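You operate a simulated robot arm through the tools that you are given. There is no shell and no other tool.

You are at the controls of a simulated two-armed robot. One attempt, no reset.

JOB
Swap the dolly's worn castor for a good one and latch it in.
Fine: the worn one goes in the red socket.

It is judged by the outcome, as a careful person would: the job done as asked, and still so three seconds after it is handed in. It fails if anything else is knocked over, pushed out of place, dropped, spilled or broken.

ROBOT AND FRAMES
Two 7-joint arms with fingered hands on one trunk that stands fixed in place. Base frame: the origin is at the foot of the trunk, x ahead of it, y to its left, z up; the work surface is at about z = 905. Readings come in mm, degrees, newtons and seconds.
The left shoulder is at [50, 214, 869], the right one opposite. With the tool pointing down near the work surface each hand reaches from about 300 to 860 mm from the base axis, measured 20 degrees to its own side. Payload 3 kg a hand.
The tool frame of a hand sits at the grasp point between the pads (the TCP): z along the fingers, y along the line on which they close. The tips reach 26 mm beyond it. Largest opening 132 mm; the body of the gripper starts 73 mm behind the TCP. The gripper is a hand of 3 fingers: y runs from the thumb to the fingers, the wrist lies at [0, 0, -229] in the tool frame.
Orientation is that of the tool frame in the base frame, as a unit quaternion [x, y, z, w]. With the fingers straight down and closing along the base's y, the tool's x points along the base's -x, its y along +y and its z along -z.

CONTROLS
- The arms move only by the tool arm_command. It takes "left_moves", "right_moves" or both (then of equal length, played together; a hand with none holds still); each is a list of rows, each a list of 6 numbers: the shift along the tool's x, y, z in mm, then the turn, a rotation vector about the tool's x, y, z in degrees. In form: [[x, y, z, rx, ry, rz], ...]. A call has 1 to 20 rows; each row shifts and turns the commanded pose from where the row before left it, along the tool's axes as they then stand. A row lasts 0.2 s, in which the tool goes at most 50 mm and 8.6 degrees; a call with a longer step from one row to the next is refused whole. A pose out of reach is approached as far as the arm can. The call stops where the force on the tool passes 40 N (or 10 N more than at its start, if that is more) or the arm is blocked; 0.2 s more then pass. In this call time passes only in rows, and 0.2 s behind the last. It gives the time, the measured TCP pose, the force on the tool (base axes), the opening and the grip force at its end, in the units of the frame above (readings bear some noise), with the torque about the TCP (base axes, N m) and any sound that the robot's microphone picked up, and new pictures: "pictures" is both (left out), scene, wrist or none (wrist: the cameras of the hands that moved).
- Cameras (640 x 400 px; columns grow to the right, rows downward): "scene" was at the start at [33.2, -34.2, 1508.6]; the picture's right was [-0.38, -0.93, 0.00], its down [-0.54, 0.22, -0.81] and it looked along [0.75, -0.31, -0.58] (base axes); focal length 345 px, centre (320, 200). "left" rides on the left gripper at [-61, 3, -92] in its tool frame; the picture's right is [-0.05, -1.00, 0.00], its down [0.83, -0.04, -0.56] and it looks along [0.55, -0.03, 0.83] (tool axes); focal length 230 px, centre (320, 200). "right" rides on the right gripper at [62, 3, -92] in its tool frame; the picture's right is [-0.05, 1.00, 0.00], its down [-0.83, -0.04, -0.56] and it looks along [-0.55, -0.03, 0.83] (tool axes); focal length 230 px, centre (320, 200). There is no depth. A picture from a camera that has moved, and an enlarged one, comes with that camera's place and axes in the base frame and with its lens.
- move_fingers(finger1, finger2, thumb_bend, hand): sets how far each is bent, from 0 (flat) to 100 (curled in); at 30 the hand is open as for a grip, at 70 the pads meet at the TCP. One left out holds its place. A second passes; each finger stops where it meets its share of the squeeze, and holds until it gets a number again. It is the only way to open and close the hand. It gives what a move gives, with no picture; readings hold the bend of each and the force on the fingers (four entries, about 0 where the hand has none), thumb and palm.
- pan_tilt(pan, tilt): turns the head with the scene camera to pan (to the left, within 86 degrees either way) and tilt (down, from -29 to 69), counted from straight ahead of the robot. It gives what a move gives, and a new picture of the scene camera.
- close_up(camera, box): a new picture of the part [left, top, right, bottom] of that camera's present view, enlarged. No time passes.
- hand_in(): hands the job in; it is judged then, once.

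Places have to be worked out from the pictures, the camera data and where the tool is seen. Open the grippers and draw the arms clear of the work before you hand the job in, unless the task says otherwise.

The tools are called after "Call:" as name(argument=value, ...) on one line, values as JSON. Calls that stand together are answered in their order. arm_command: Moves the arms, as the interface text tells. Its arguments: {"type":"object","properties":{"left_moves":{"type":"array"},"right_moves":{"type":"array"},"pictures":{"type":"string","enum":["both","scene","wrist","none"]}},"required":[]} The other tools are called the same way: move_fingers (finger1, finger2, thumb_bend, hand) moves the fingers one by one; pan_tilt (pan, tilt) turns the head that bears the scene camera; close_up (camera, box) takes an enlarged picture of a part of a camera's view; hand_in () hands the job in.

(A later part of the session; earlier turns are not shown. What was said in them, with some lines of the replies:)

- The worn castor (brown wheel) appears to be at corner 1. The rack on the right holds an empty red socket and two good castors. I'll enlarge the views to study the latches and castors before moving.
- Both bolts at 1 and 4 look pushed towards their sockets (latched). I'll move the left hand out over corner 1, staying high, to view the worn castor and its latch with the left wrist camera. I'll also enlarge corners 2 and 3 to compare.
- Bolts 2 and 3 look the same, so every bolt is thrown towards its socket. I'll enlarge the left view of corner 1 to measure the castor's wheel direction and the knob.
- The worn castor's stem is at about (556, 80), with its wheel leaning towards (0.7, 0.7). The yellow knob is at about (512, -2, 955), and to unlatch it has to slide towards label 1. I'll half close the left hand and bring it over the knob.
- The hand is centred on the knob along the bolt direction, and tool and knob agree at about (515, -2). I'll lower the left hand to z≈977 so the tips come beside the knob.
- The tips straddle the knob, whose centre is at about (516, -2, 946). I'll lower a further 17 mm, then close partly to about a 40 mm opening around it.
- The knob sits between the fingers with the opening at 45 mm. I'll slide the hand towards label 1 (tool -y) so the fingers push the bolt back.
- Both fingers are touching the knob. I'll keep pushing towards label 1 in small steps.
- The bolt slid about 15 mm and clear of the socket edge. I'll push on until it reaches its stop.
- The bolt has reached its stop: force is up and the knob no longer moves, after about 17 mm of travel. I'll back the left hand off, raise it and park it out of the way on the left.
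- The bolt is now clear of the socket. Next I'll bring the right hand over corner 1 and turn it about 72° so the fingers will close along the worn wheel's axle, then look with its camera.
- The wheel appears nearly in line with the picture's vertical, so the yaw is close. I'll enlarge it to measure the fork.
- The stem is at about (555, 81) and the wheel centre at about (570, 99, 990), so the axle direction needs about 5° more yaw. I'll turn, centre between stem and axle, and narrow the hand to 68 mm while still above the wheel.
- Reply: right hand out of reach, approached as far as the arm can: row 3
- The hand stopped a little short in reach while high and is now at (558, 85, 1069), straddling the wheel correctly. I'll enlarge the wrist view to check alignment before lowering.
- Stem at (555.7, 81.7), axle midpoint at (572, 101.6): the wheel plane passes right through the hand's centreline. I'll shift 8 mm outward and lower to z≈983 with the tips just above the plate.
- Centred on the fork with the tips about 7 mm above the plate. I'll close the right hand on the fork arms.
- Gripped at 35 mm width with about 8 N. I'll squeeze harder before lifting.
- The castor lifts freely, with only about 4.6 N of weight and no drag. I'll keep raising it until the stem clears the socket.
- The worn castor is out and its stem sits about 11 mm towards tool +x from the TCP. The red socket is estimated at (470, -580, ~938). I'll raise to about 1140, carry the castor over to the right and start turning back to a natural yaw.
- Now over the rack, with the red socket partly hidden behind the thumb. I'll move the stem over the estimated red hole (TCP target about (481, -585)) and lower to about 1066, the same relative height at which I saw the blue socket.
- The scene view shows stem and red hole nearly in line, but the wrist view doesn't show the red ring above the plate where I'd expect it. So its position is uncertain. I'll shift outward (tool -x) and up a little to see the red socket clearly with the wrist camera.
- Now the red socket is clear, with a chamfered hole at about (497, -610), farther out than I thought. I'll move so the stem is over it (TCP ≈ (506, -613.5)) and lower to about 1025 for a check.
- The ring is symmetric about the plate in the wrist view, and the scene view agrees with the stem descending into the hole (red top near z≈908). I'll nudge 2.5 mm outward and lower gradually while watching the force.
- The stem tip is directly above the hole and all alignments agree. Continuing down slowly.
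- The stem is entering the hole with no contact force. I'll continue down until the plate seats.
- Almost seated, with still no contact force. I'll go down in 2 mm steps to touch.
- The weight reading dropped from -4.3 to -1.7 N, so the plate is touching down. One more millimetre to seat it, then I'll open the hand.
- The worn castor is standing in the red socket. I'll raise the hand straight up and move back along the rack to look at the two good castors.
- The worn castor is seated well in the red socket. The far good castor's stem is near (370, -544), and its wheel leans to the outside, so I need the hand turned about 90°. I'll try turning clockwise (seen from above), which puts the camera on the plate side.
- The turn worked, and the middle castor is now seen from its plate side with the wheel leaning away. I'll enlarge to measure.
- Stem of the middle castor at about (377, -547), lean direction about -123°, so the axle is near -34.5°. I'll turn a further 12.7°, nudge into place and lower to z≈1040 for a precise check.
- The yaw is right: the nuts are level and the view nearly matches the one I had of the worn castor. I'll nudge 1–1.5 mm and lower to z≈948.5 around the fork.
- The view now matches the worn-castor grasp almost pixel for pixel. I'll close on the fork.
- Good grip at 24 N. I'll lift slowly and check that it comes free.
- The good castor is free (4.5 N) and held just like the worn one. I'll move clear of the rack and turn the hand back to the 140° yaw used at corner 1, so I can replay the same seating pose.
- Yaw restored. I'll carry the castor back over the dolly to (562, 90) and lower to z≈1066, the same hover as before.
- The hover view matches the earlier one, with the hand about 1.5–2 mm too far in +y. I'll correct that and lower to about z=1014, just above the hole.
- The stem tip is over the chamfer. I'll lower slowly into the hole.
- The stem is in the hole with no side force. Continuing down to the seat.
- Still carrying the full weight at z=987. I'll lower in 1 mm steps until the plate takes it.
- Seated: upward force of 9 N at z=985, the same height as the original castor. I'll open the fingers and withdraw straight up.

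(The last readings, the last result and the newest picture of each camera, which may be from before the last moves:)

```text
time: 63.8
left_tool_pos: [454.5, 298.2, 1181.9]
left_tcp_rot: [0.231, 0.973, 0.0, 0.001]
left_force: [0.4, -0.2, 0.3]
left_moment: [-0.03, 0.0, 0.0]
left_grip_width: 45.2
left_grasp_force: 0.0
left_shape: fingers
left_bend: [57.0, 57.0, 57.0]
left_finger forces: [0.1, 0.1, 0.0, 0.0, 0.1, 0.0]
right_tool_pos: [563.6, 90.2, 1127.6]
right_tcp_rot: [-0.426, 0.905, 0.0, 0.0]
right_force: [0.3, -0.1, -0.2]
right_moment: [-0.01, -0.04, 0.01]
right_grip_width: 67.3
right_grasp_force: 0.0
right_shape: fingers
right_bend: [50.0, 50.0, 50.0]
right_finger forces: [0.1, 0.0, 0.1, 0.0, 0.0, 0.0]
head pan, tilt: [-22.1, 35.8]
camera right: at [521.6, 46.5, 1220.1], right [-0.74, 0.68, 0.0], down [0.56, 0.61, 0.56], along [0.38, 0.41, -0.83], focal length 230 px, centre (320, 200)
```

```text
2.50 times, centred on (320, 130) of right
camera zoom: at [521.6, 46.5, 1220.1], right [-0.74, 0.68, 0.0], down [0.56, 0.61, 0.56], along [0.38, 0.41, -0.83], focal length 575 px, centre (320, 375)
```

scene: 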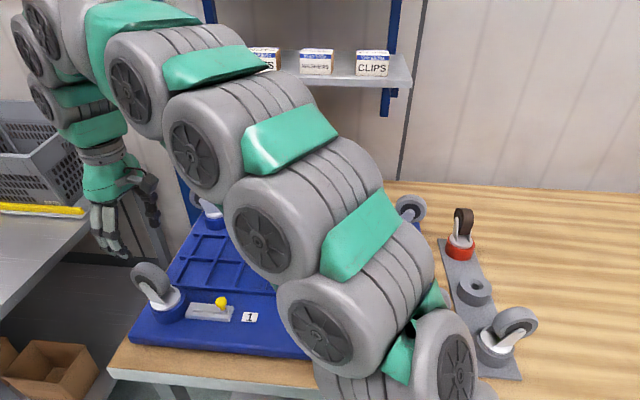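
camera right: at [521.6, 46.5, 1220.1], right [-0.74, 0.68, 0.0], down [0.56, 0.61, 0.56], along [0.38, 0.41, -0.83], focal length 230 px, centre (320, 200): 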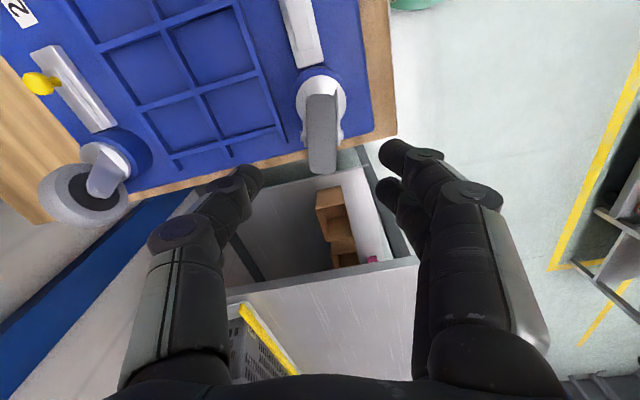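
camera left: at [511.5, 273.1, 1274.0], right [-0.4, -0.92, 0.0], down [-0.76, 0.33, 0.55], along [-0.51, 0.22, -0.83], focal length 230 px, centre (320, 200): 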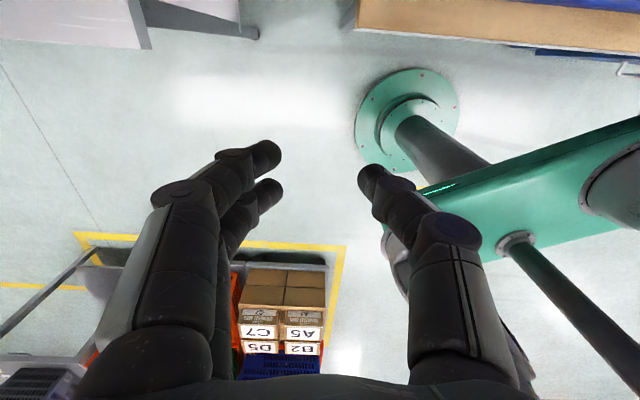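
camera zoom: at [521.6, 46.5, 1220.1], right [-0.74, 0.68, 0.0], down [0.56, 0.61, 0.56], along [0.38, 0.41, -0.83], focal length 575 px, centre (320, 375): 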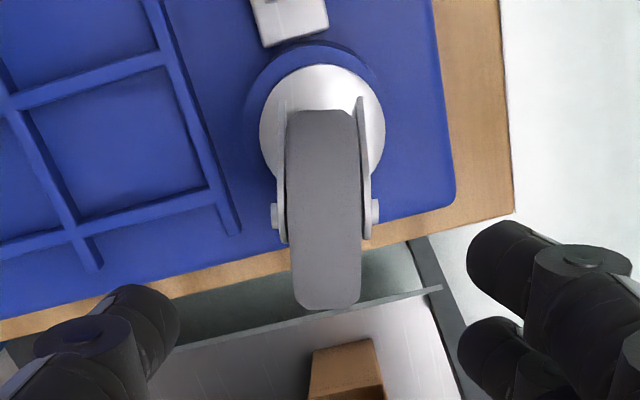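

The new castor is fully seated on socket 1. I'll move the right arm back to its starting area, clear of the dolly.

Call:
arm_command(right_moves=[[42.8, -12.6, -8, 0, 0, 0], [42.8, -12.6, -8, 0, 0, 0], [42.8, -12.6, -8, 0, 0, 0], [42.8, -12.6, -8, 0, 0, 0], [42.8, -12.6, -8, 0, 0, 0], [42.8, -12.6, -8, 0, 0, 0], [42.8, -12.6, -8, 0, 0, 0], [42.8, -12.6, -8, 0, 0, 0], [42.8, -12.6, -8, 0, 0, 0], [42.8, -12.6, -8, 0, 0, 0], [42.8, -12.6, -8, 0, 0, 0], [42.8, -12.6, -8, 0, 0, 0], [0, 0, 0, 0, 0, 8.5], [0, 0, 0, 0, 0, 8.5], [0, 0, 0, 0, 0, 8.5], [0, 0, 0, 0, 0, 8.5], [0, 0, 0, 0, 0, 8.5], [0, 0, 0, 0, 0, 8.5], [0, 0, 0, 0, 0, 8.5], [0, 0, 0, 0, 0, 8.5]], pictures="scene")

```text
time: 68.0
left_tool_pos: [454.5, 298.3, 1181.9]
left_tcp_rot: [0.232, 0.973, 0.001, 0.0]
left_force: [0.5, 0.0, -0.4]
left_moment: [-0.01, -0.01, -0.01]
left_grip_width: 45.0
left_grasp_force: 0.1
left_shape: fingers
left_bend: [57.0, 57.0, 57.0]
left_finger forces: [0.0, 0.0, 0.1, 0.0, 0.0, 0.1]
right_tool_pos: [350.5, -402.9, 1225.7]
right_tcp_rot: [0.155, 0.988, 0.0, 0.0]
right_force: [0.1, -0.4, 0.9]
right_moment: [0.02, -0.01, 0.01]
right_grip_width: 67.2
right_grasp_force: 0.0
right_shape: fingers
right_bend: [50.0, 50.0, 50.0]
right_finger forces: [0.1, 0.1, 0.1, 0.0, 0.0, 0.1]
head pan, tilt: [-22.1, 35.8]
```

scene: 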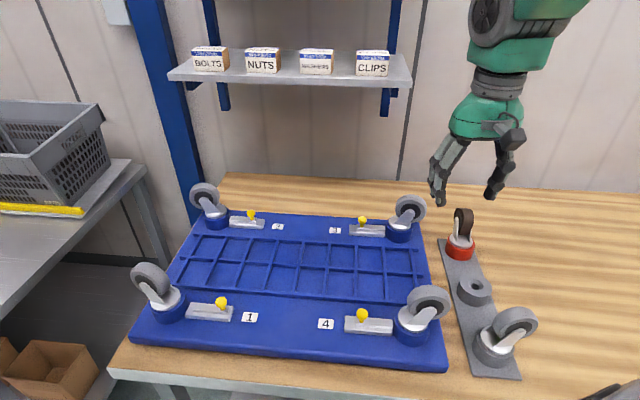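

All clear. Next I'll bring the left hand back over knob 1, now at about (509, -18), opened to 68 mm, to slide the bolt home.

Call:
move_fingers(hand="left", finger1=50, finger2=50, thumb_bend=50)

Call:
arm_command(left_moves=[[-23.8, -32.15, 0, 0, 0, 0], [-23.8, -32.15, 0, 0, 0, 0], [-23.8, -32.15, 0, 0, 0, 0], [-23.8, -32.15, 0, 0, 0, 0], [-23.8, -32.15, 0, 0, 0, 0], [-23.8, -32.15, 0, 0, 0, 0], [-23.8, -32.15, 0, 0, 0, 0], [-23.8, -32.15, 0, 0, 0, 0], [0, 0, 40, 0, 0, 0], [0, 0, 40, 0, 0, 0], [0, 0, 40, 0, 0, 0], [0, 0, 40, 0, 0, 0]], pictures="both")

Call:
close_up(camera="left", box=[180, 60, 460, 235])

Call:
close_up(camera="scene", box=[120, 220, 300, 340])

```text
time: 69.0
left_tool_pos: [454.8, 298.8, 1182.9]
left_tcp_rot: [0.23, 0.973, 0.0, 0.0]
left_force: [1.3, -0.4, -0.2]
left_moment: [-0.03, -0.04, 0.04]
left_grip_width: 67.2
left_grasp_force: 0.0
left_shape: fingers
left_bend: [50.0, 50.0, 50.0]
left_finger forces: [0.1, 0.0, 0.1, 0.0, 0.1, 0.0]
right_tool_pos: [351.8, -403.6, 1227.0]
right_tcp_rot: [0.154, 0.988, 0.0, 0.0]
right_force: [-0.2, 0.8, -0.8]
right_moment: [0.0, 0.02, 0.01]
right_grip_width: 67.3
right_grasp_force: 0.1
right_shape: fingers
right_bend: [50.0, 50.0, 50.0]
right_finger forces: [0.1, 0.0, 0.0, 0.1, 0.0, 0.0]
head pan, tilt: [-22.1, 35.8]
```

```text
time: 71.6
left_tool_pos: [509.2, -15.6, 1021.6]
left_tcp_rot: [0.231, 0.973, 0.0, 0.0]
left_force: [-0.5, 0.4, 0.3]
left_moment: [0.0, -0.02, 0.05]
left_grip_width: 67.3
left_grasp_force: 0.0
left_shape: fingers
left_bend: [50.0, 50.0, 50.0]
left_finger forces: [0.0, 0.0, 0.0, 0.1, 0.0, 0.0]
right_tool_pos: [351.1, -402.3, 1225.7]
right_tcp_rot: [0.154, 0.988, -0.001, 0.0]
right_force: [0.1, 0.1, 0.0]
right_moment: [0.0, -0.01, 0.02]
right_grip_width: 67.3
right_grasp_force: 0.2
right_shape: fingers
right_bend: [50.0, 50.0, 50.0]
right_finger forces: [0.0, 0.1, 0.0, 0.0, 0.0, 0.0]
head pan, tilt: [-22.1, 35.8]
camera left: at [565.1, -40.3, 1113.2], right [-0.4, -0.92, 0.0], down [-0.76, 0.33, 0.56], along [-0.51, 0.22, -0.83], focal length 230 px, centre (320, 200)
```

scene: 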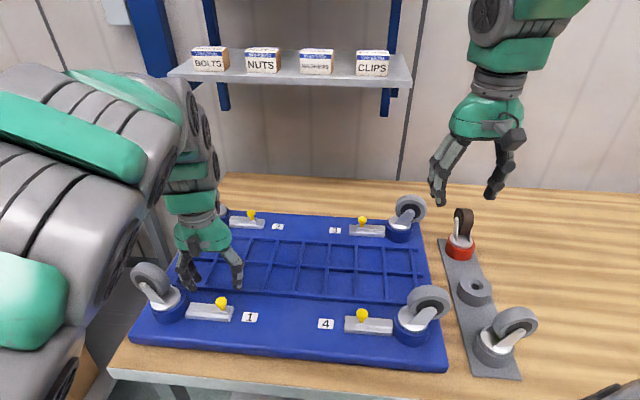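
left: 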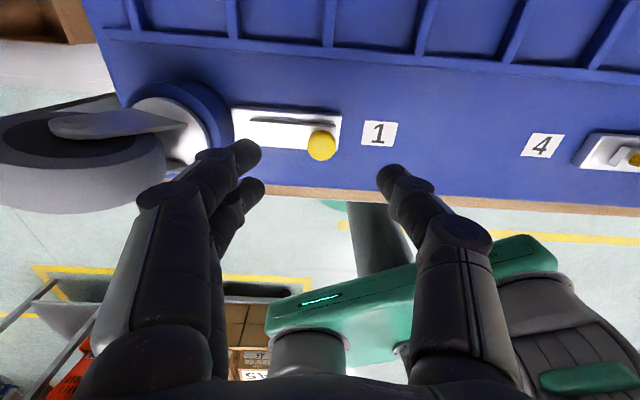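

```text
2.29 times, centred on (320, 148) of left
camera zoom: at [565.1, -40.3, 1113.2], right [-0.4, -0.92, 0.0], down [-0.76, 0.33, 0.56], along [-0.51, 0.22, -0.83], focal length 526 px, centre (320, 320)
```

zoom: 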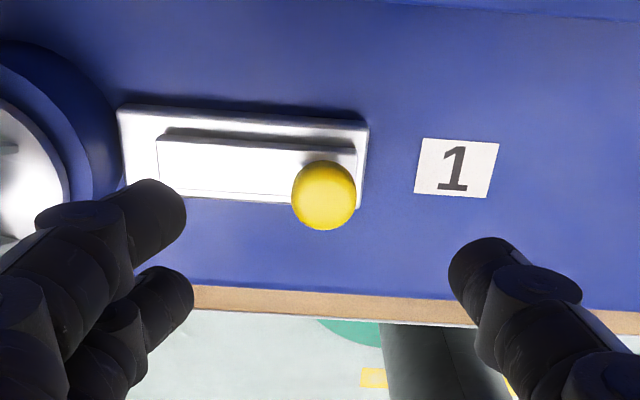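

```text
3.33 times, centred on (210, 280) of scene
camera zoom: at [33.2, -34.2, 1508.6], right [-0.38, -0.93, 0.0], down [-0.54, 0.22, -0.81], along [0.75, -0.31, -0.58], focal length 1149 px, centre (687, -67)
```

zoom: 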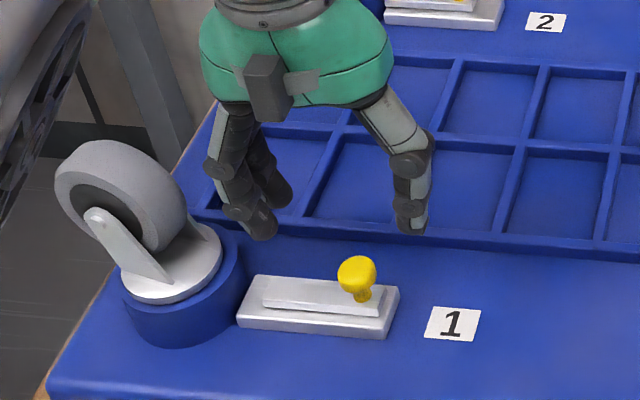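

Centred on the knob again. I'll lower 62 mm to the same working height, then narrow the fingers.

Call:
arm_command(left_moves=[[0, 0, 20, 0, 0, 0], [0, 0, 20, 0, 0, 0], [0, 0, 14, 0, 0, 0], [0, 0, 8, 0, 0, 0]], pictures="none")

Call:
move_fingers(hand="left", finger1=59, finger2=59, thumb_bend=59)

Call:
close_up(camera="left", box=[180, 60, 460, 235])

Call:
close_up(camera="scene", box=[120, 220, 300, 340])

```text
time: 72.6
left_tool_pos: [508.6, -14.3, 960.9]
left_tcp_rot: [0.231, 0.973, -0.001, 0.0]
left_force: [-0.2, 0.4, 0.2]
left_moment: [-0.01, 0.02, 0.01]
left_grip_width: 67.5
left_grasp_force: 0.1
left_shape: fingers
left_bend: [50.0, 50.0, 50.0]
left_finger forces: [0.0, 0.1, 0.1, 0.1, 0.0, 0.1]
right_tool_pos: [350.5, -402.9, 1226.0]
right_tcp_rot: [0.154, 0.988, 0.0, 0.0]
right_force: [0.1, -0.4, 0.3]
right_moment: [0.01, 0.01, 0.02]
right_grip_width: 67.3
right_grasp_force: 0.1
right_shape: fingers
right_bend: [50.0, 50.0, 50.0]
right_finger forces: [0.1, 0.1, 0.0, 0.0, 0.0, 0.0]
head pan, tilt: [-22.1, 35.8]
```

```text
time: 73.6
left_tool_pos: [507.6, -15.7, 960.8]
left_tcp_rot: [0.231, 0.973, -0.001, 0.0]
left_force: [0.5, -0.6, 0.1]
left_moment: [0.01, 0.02, 0.04]
left_grip_width: 38.7
left_grasp_force: 0.0
left_shape: fingers
left_bend: [59.0, 59.0, 59.0]
left_finger forces: [0.0, 0.0, 0.0, 0.1, 0.0, 0.0]
right_tool_pos: [351.2, -403.8, 1225.2]
right_tcp_rot: [0.154, 0.988, 0.0, 0.0]
right_force: [0.0, 0.2, 0.7]
right_moment: [0.01, 0.01, 0.03]
right_grip_width: 67.0
right_grasp_force: 0.2
right_shape: fingers
right_bend: [50.0, 50.0, 50.0]
right_finger forces: [0.0, 0.0, 0.1, 0.0, 0.1, 0.1]
head pan, tilt: [-22.1, 35.8]
```

```text
2.29 times, centred on (320, 148) of left
camera zoom: at [564.8, -40.7, 1051.7], right [-0.4, -0.92, 0.0], down [-0.76, 0.33, 0.56], along [-0.51, 0.22, -0.83], focal length 526 px, centre (320, 320)
```

zoom: 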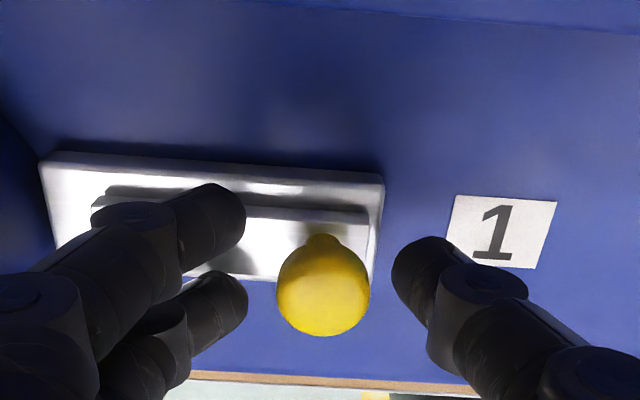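

```text
3.33 times, centred on (210, 280) of scene
camera zoom: at [33.2, -34.2, 1508.6], right [-0.38, -0.93, 0.0], down [-0.54, 0.22, -0.81], along [0.75, -0.31, -0.58], focal length 1149 px, centre (687, -67)
```

zoom: 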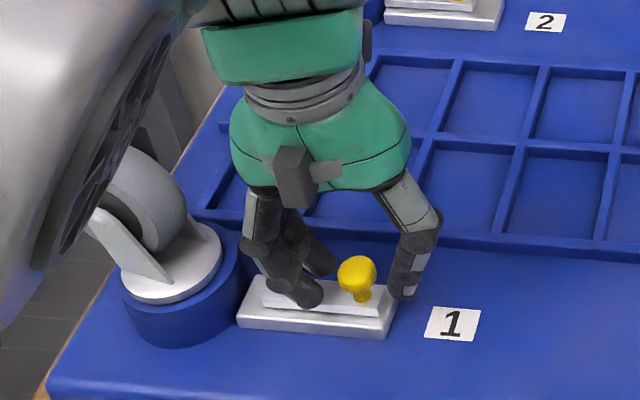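

The thumb is squarely behind the knob. I'll push the bolt towards the castor (tool +y).

Call:
arm_command(left_moves=[[0, 4, 0, 0, 0, 0], [0, 4, 0, 0, 0, 0], [0, 4, 0, 0, 0, 0], [0, 4, 0, 0, 0, 0]], pictures="none")

Call:
close_up(camera="left", box=[180, 60, 460, 235])

Call:
close_up(camera="scene", box=[120, 220, 300, 340])

```text
time: 74.6
left_tool_pos: [516.0, -1.4, 959.7]
left_tcp_rot: [0.231, 0.973, 0.001, -0.001]
left_force: [-0.8, -1.4, -0.1]
left_moment: [0.01, 0.0, -0.01]
left_grip_width: 40.1
left_grasp_force: 0.7
left_shape: fingers
left_bend: [59.0, 59.0, 58.0]
left_finger forces: [0.0, 0.0, 0.0, 0.0, 1.1, 0.0]
right_tool_pos: [351.9, -402.0, 1224.7]
right_tcp_rot: [0.153, 0.988, 0.0, 0.0]
right_force: [0.1, -0.8, -0.5]
right_moment: [0.0, 0.01, -0.03]
right_grip_width: 67.0
right_grasp_force: 0.1
right_shape: fingers
right_bend: [50.0, 50.0, 50.0]
right_finger forces: [0.0, 0.0, 0.0, 0.1, 0.0, 0.1]
head pan, tilt: [-22.1, 35.8]
```

```text
2.29 times, centred on (320, 148) of left
camera zoom: at [573.0, -26.8, 1051.5], right [-0.4, -0.92, 0.0], down [-0.76, 0.33, 0.55], along [-0.51, 0.22, -0.83], focal length 526 px, centre (320, 320)
```

zoom: 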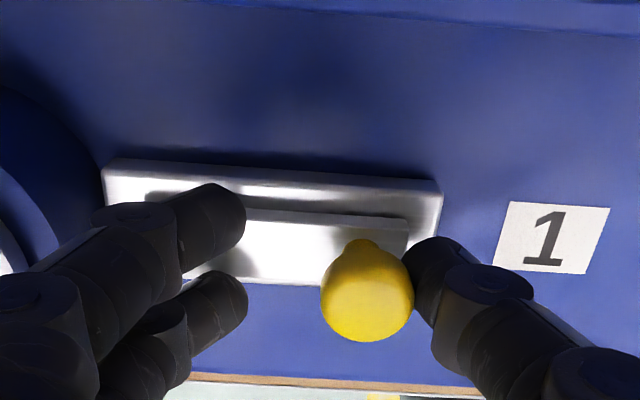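

```text
3.33 times, centred on (210, 280) of scene
camera zoom: at [33.2, -34.2, 1508.6], right [-0.38, -0.93, 0.0], down [-0.54, 0.22, -0.81], along [0.75, -0.31, -0.58], focal length 1149 px, centre (687, -67)
```

zoom: 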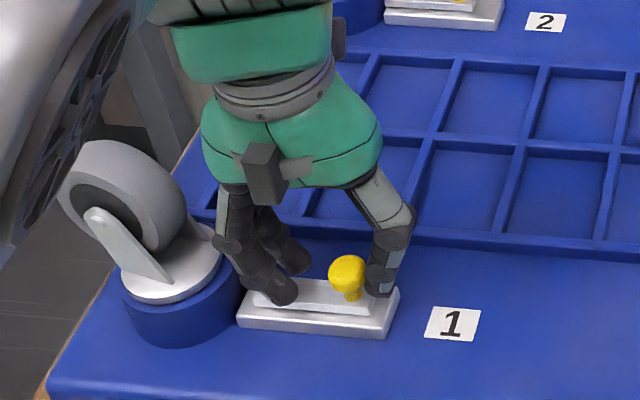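

The bolt is moving (about 6 mm so far). To keep the fingers clear of the castor I'll curl the two fingers in a bit more, then push on.

Call:
move_fingers(hand="left", finger1=64, finger2=64)

Call:
arm_command(left_moves=[[0, 3, 0, 0, 0, 0], [0, 3, 0, 0, 0, 0], [0, 3, 0, 0, 0, 0]], pictures="none")

Call:
close_up(camera="left", box=[180, 60, 460, 235])

Call:
close_up(camera="scene", box=[120, 220, 300, 340])

```text
time: 75.6
left_tool_pos: [516.5, -0.6, 959.8]
left_tcp_rot: [0.231, 0.973, 0.0, 0.0]
left_force: [-1.2, -0.4, -0.7]
left_moment: [-0.03, 0.04, 0.0]
left_grip_width: 31.9
left_grasp_force: 0.6
left_shape: fingers
left_bend: [64.0, 64.0, 59.0]
left_finger forces: [0.0, 0.0, 0.0, 0.0, 0.7, 0.0]
right_tool_pos: [350.6, -403.1, 1224.4]
right_tcp_rot: [0.154, 0.988, 0.0, 0.0]
right_force: [0.5, 0.3, 0.9]
right_moment: [-0.03, 0.02, -0.01]
right_grip_width: 67.2
right_grasp_force: 0.1
right_shape: fingers
right_bend: [50.0, 50.0, 50.0]
right_finger forces: [0.0, 0.1, 0.0, 0.1, 0.2, 0.1]
head pan, tilt: [-22.1, 35.8]
```

```text
time: 76.4
left_tool_pos: [519.4, 6.5, 960.8]
left_tcp_rot: [0.231, 0.973, 0.0, 0.0]
left_force: [-0.2, 0.0, -0.2]
left_moment: [-0.06, 0.04, 0.0]
left_grip_width: 31.4
left_grasp_force: 0.5
left_shape: fingers
left_bend: [64.0, 64.0, 59.0]
left_finger forces: [0.0, 0.0, 0.1, 0.1, 1.0, 0.0]
right_tool_pos: [352.0, -402.5, 1225.5]
right_tcp_rot: [0.154, 0.988, 0.0, 0.0]
right_force: [-0.5, -0.3, 0.0]
right_moment: [0.02, -0.02, -0.03]
right_grip_width: 67.0
right_grasp_force: 0.1
right_shape: fingers
right_bend: [50.0, 50.0, 50.0]
right_finger forces: [0.0, 0.0, 0.0, 0.1, 0.0, 0.0]
head pan, tilt: [-22.1, 35.8]
```

```text
2.29 times, centred on (320, 148) of left
camera zoom: at [576.4, -18.6, 1052.1], right [-0.4, -0.92, 0.0], down [-0.76, 0.33, 0.56], along [-0.51, 0.22, -0.83], focal length 526 px, centre (320, 320)
```

zoom: 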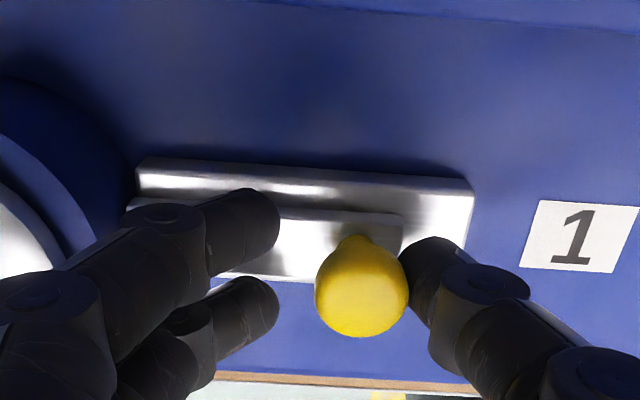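

```text
3.33 times, centred on (210, 280) of scene
camera zoom: at [33.2, -34.2, 1508.6], right [-0.38, -0.93, 0.0], down [-0.54, 0.22, -0.81], along [0.75, -0.31, -0.58], focal length 1149 px, centre (687, -67)
```

zoom: 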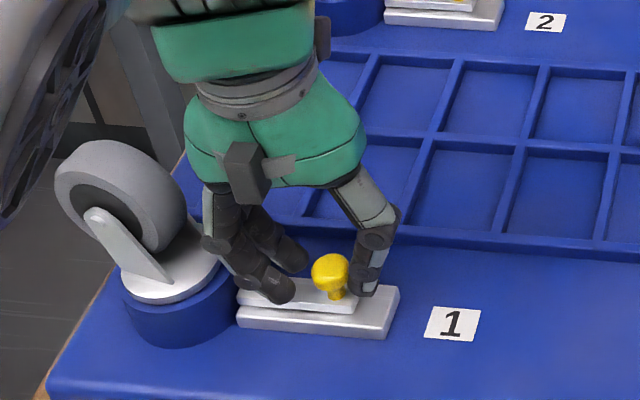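

The knob is back at its original latched position. I'll push a few millimetres more to make sure the bolt is against its stop.

Call:
arm_command(left_moves=[[0, 2, 0, 0, 0, 0], [0, 2, 0, 0, 0, 0], [0, 2, 0, 0, 0, 0]], pictures="none")

Call:
close_up(camera="scene", box=[120, 220, 300, 340])

Call:
close_up(camera="left", box=[180, 60, 460, 235])

```text
time: 77.2
left_tool_pos: [521.6, 11.6, 960.4]
left_tcp_rot: [0.232, 0.973, 0.0, 0.0]
left_force: [-2.2, -3.6, 0.7]
left_moment: [-0.05, 0.04, 0.03]
left_grip_width: 35.3
left_grasp_force: 1.7
left_shape: fingers
left_bend: [64.0, 64.0, 58.0]
left_finger forces: [0.1, 0.0, 0.1, 0.0, 4.2, 0.1]
right_tool_pos: [351.2, -401.9, 1226.4]
right_tcp_rot: [0.154, 0.988, 0.0, 0.001]
right_force: [0.0, -0.3, 0.1]
right_moment: [0.0, 0.02, 0.01]
right_grip_width: 67.3
right_grasp_force: 0.1
right_shape: fingers
right_bend: [50.0, 50.0, 50.0]
right_finger forces: [0.1, 0.1, 0.0, 0.0, 0.0, 0.1]
head pan, tilt: [-22.1, 35.8]
```

```text
3.33 times, centred on (210, 280) of scene
camera zoom: at [33.1, -34.2, 1508.6], right [-0.38, -0.93, 0.0], down [-0.54, 0.22, -0.81], along [0.75, -0.31, -0.58], focal length 1149 px, centre (687, -67)
```

zoom: 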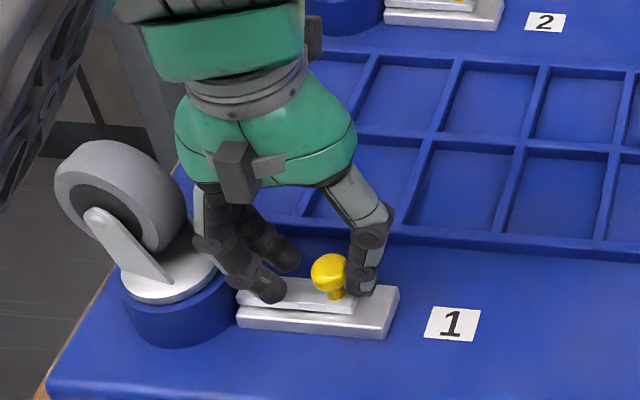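

```text
2.29 times, centred on (320, 148) of left
camera zoom: at [578.8, -14.2, 1052.1], right [-0.4, -0.92, 0.0], down [-0.76, 0.33, 0.56], along [-0.51, 0.22, -0.83], focal length 526 px, centre (320, 320)
```

zoom: 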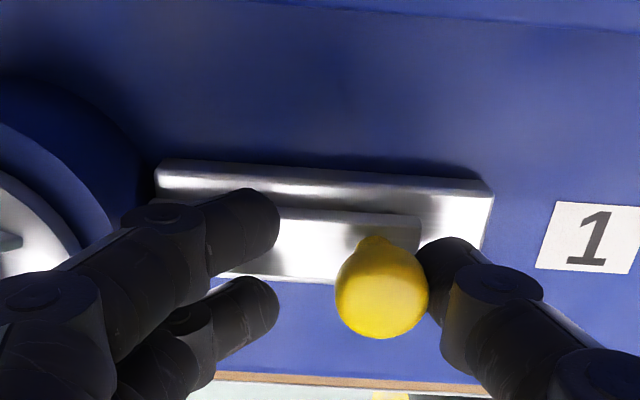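

The thumb force rose to 4 N with the knob stationary, so the bolt is fully home. I'll ease off 5 mm, lift straight up and park the left arm.

Call:
arm_command(left_moves=[[0, -5, 0, 0, 0, 0], [0, 0, -15, 0, 0, 0], [0, 0, -35, 0, 0, 0], [0, 0, -45, 0, 0, 0], [0, 0, -45, 0, 0, 0], [0, 0, -45, 0, 0, 0], [0, 0, -40, 0, 0, 0], [23.8, 32.15, 0, 0, 0, 0], [23.8, 32.15, 0, 0, 0, 0], [23.8, 32.15, 0, 0, 0, 0], [23.8, 32.15, 0, 0, 0, 0], [23.8, 32.15, 0, 0, 0, 0], [23.8, 32.15, 0, 0, 0, 0], [23.8, 32.15, 0, 0, 0, 0]], pictures="scene")

Call:
close_up(camera="scene", box=[110, 230, 290, 350])

Call:
close_up(camera="scene", box=[400, 190, 560, 390])

```text
time: 80.2
left_tool_pos: [469.3, 283.1, 1185.9]
left_tcp_rot: [0.231, 0.973, 0.0, 0.0]
left_force: [0.0, 0.4, 0.7]
left_moment: [0.04, -0.01, 0.01]
left_grip_width: 30.8
left_grasp_force: 0.0
left_shape: fingers
left_bend: [64.0, 64.0, 59.0]
left_finger forces: [0.0, 0.0, 0.0, 0.0, 0.0, 0.0]
right_tool_pos: [351.0, -403.0, 1225.4]
right_tcp_rot: [0.155, 0.988, 0.0, 0.0]
right_force: [-0.4, 1.1, -0.8]
right_moment: [-0.02, -0.02, -0.01]
right_grip_width: 66.9
right_grasp_force: 0.0
right_shape: fingers
right_bend: [50.0, 50.0, 50.0]
right_finger forces: [0.0, 0.1, 0.1, 0.0, 0.1, 0.0]
head pan, tilt: [-22.1, 35.8]
```

scene: 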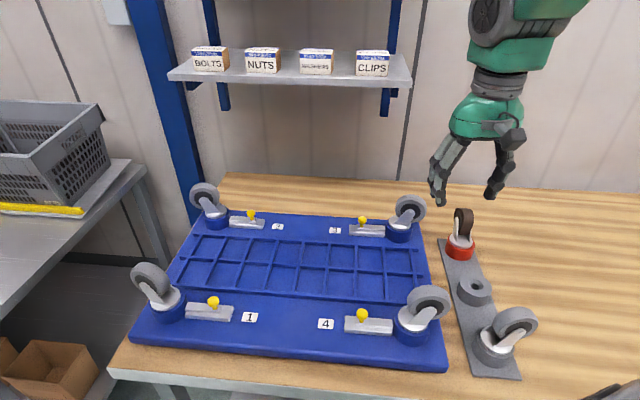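

```text
3.33 times, centred on (200, 290) of scene
camera zoom: at [33.2, -34.1, 1508.6], right [-0.38, -0.93, 0.0], down [-0.54, 0.22, -0.81], along [0.75, -0.31, -0.58], focal length 1149 px, centre (720, -100)
```

zoom: 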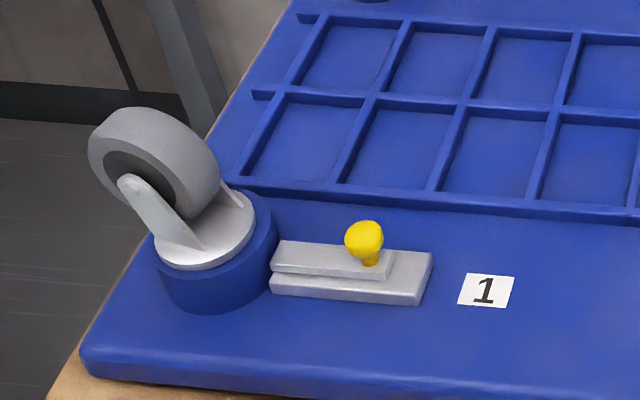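

```text
2.00 times, centred on (480, 290) of scene
camera zoom: at [33.2, -34.1, 1508.6], right [-0.38, -0.93, 0.0], down [-0.54, 0.22, -0.81], along [0.75, -0.31, -0.58], focal length 689 px, centre (0, 20)
```

zoom: 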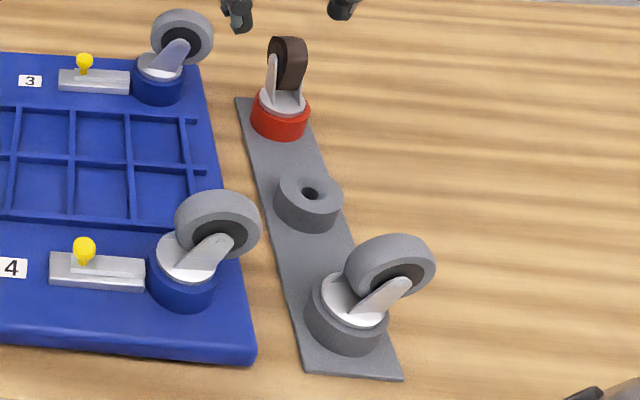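

Everything is in place: the good castor is latched at corner 1, the worn one is in the red socket, and nothing else has moved. I'll open both hands, then hand in.

Call:
move_fingers(hand="left", finger1=30, finger2=30, thumb_bend=30)

Call:
move_fingers(hand="right", finger1=30, finger2=30, thumb_bend=30)

Call:
close_up(camera="scene", box=[100, 160, 580, 400])

```text
time: 81.2
left_tool_pos: [468.7, 282.8, 1185.3]
left_tcp_rot: [0.231, 0.973, 0.0, 0.0]
left_force: [-0.3, -0.6, 0.4]
left_moment: [0.01, -0.03, 0.03]
left_grip_width: 133.7
left_grasp_force: 0.1
left_shape: fingers
left_bend: [30.0, 30.0, 30.0]
left_finger forces: [0.1, 0.0, 0.0, 0.0, 0.0, 0.0]
right_tool_pos: [351.8, -403.3, 1226.2]
right_tcp_rot: [0.154, 0.988, 0.0, 0.0]
right_force: [0.1, -0.5, -0.7]
right_moment: [-0.01, 0.02, 0.01]
right_grip_width: 67.5
right_grasp_force: 0.2
right_shape: fingers
right_bend: [50.0, 50.0, 50.0]
right_finger forces: [0.0, 0.0, 0.0, 0.1, 0.1, 0.0]
head pan, tilt: [-22.1, 35.8]
```

```text
time: 82.2
left_tool_pos: [469.6, 283.3, 1186.4]
left_tcp_rot: [0.23, 0.973, 0.0, 0.0]
left_force: [0.5, -0.2, 0.9]
left_moment: [0.01, 0.0, 0.01]
left_grip_width: 133.7
left_grasp_force: 0.0
left_shape: fingers
left_bend: [30.0, 30.0, 30.0]
left_finger forces: [0.1, 0.1, 0.1, 0.0, 0.1, 0.1]
right_tool_pos: [351.5, -401.8, 1225.8]
right_tcp_rot: [0.154, 0.988, 0.0, -0.001]
right_force: [-0.5, 0.0, 0.3]
right_moment: [-0.02, -0.02, -0.01]
right_grip_width: 134.1
right_grasp_force: 0.1
right_shape: fingers
right_bend: [30.0, 30.0, 30.0]
right_finger forces: [0.1, 0.0, 0.0, 0.1, 0.0, 0.1]
head pan, tilt: [-22.1, 35.8]
```

```text
1.33 times, centred on (340, 280) of scene
camera zoom: at [33.2, -34.2, 1508.6], right [-0.38, -0.93, 0.0], down [-0.54, 0.22, -0.81], along [0.75, -0.31, -0.58], focal length 460 px, centre (293, 93)
```

zoom: 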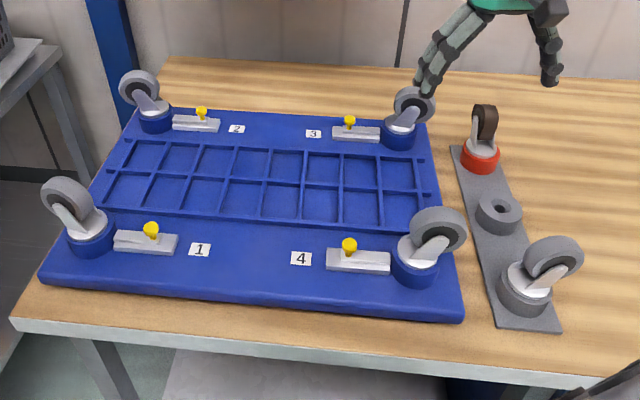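

The final picture shows the swap complete and latched, with both hands open and clear. Handing in.

Call:
hand_in()

```text
The job is handed in.
```

The dolly's worn castor is swapped and the new one is latched in; I have handed the job in, but no verdict has come back yet.

- **New castor:** a good castor from the rack sits fully down in socket 1. The bolt is pushed back home, and its knob is where it was at the start.
- **Worn castor:** it stands seated in the red socket on the rack.
- **Everything else:** the last picture shows nothing knocked over or moved. Both hands are open and clear of the work.
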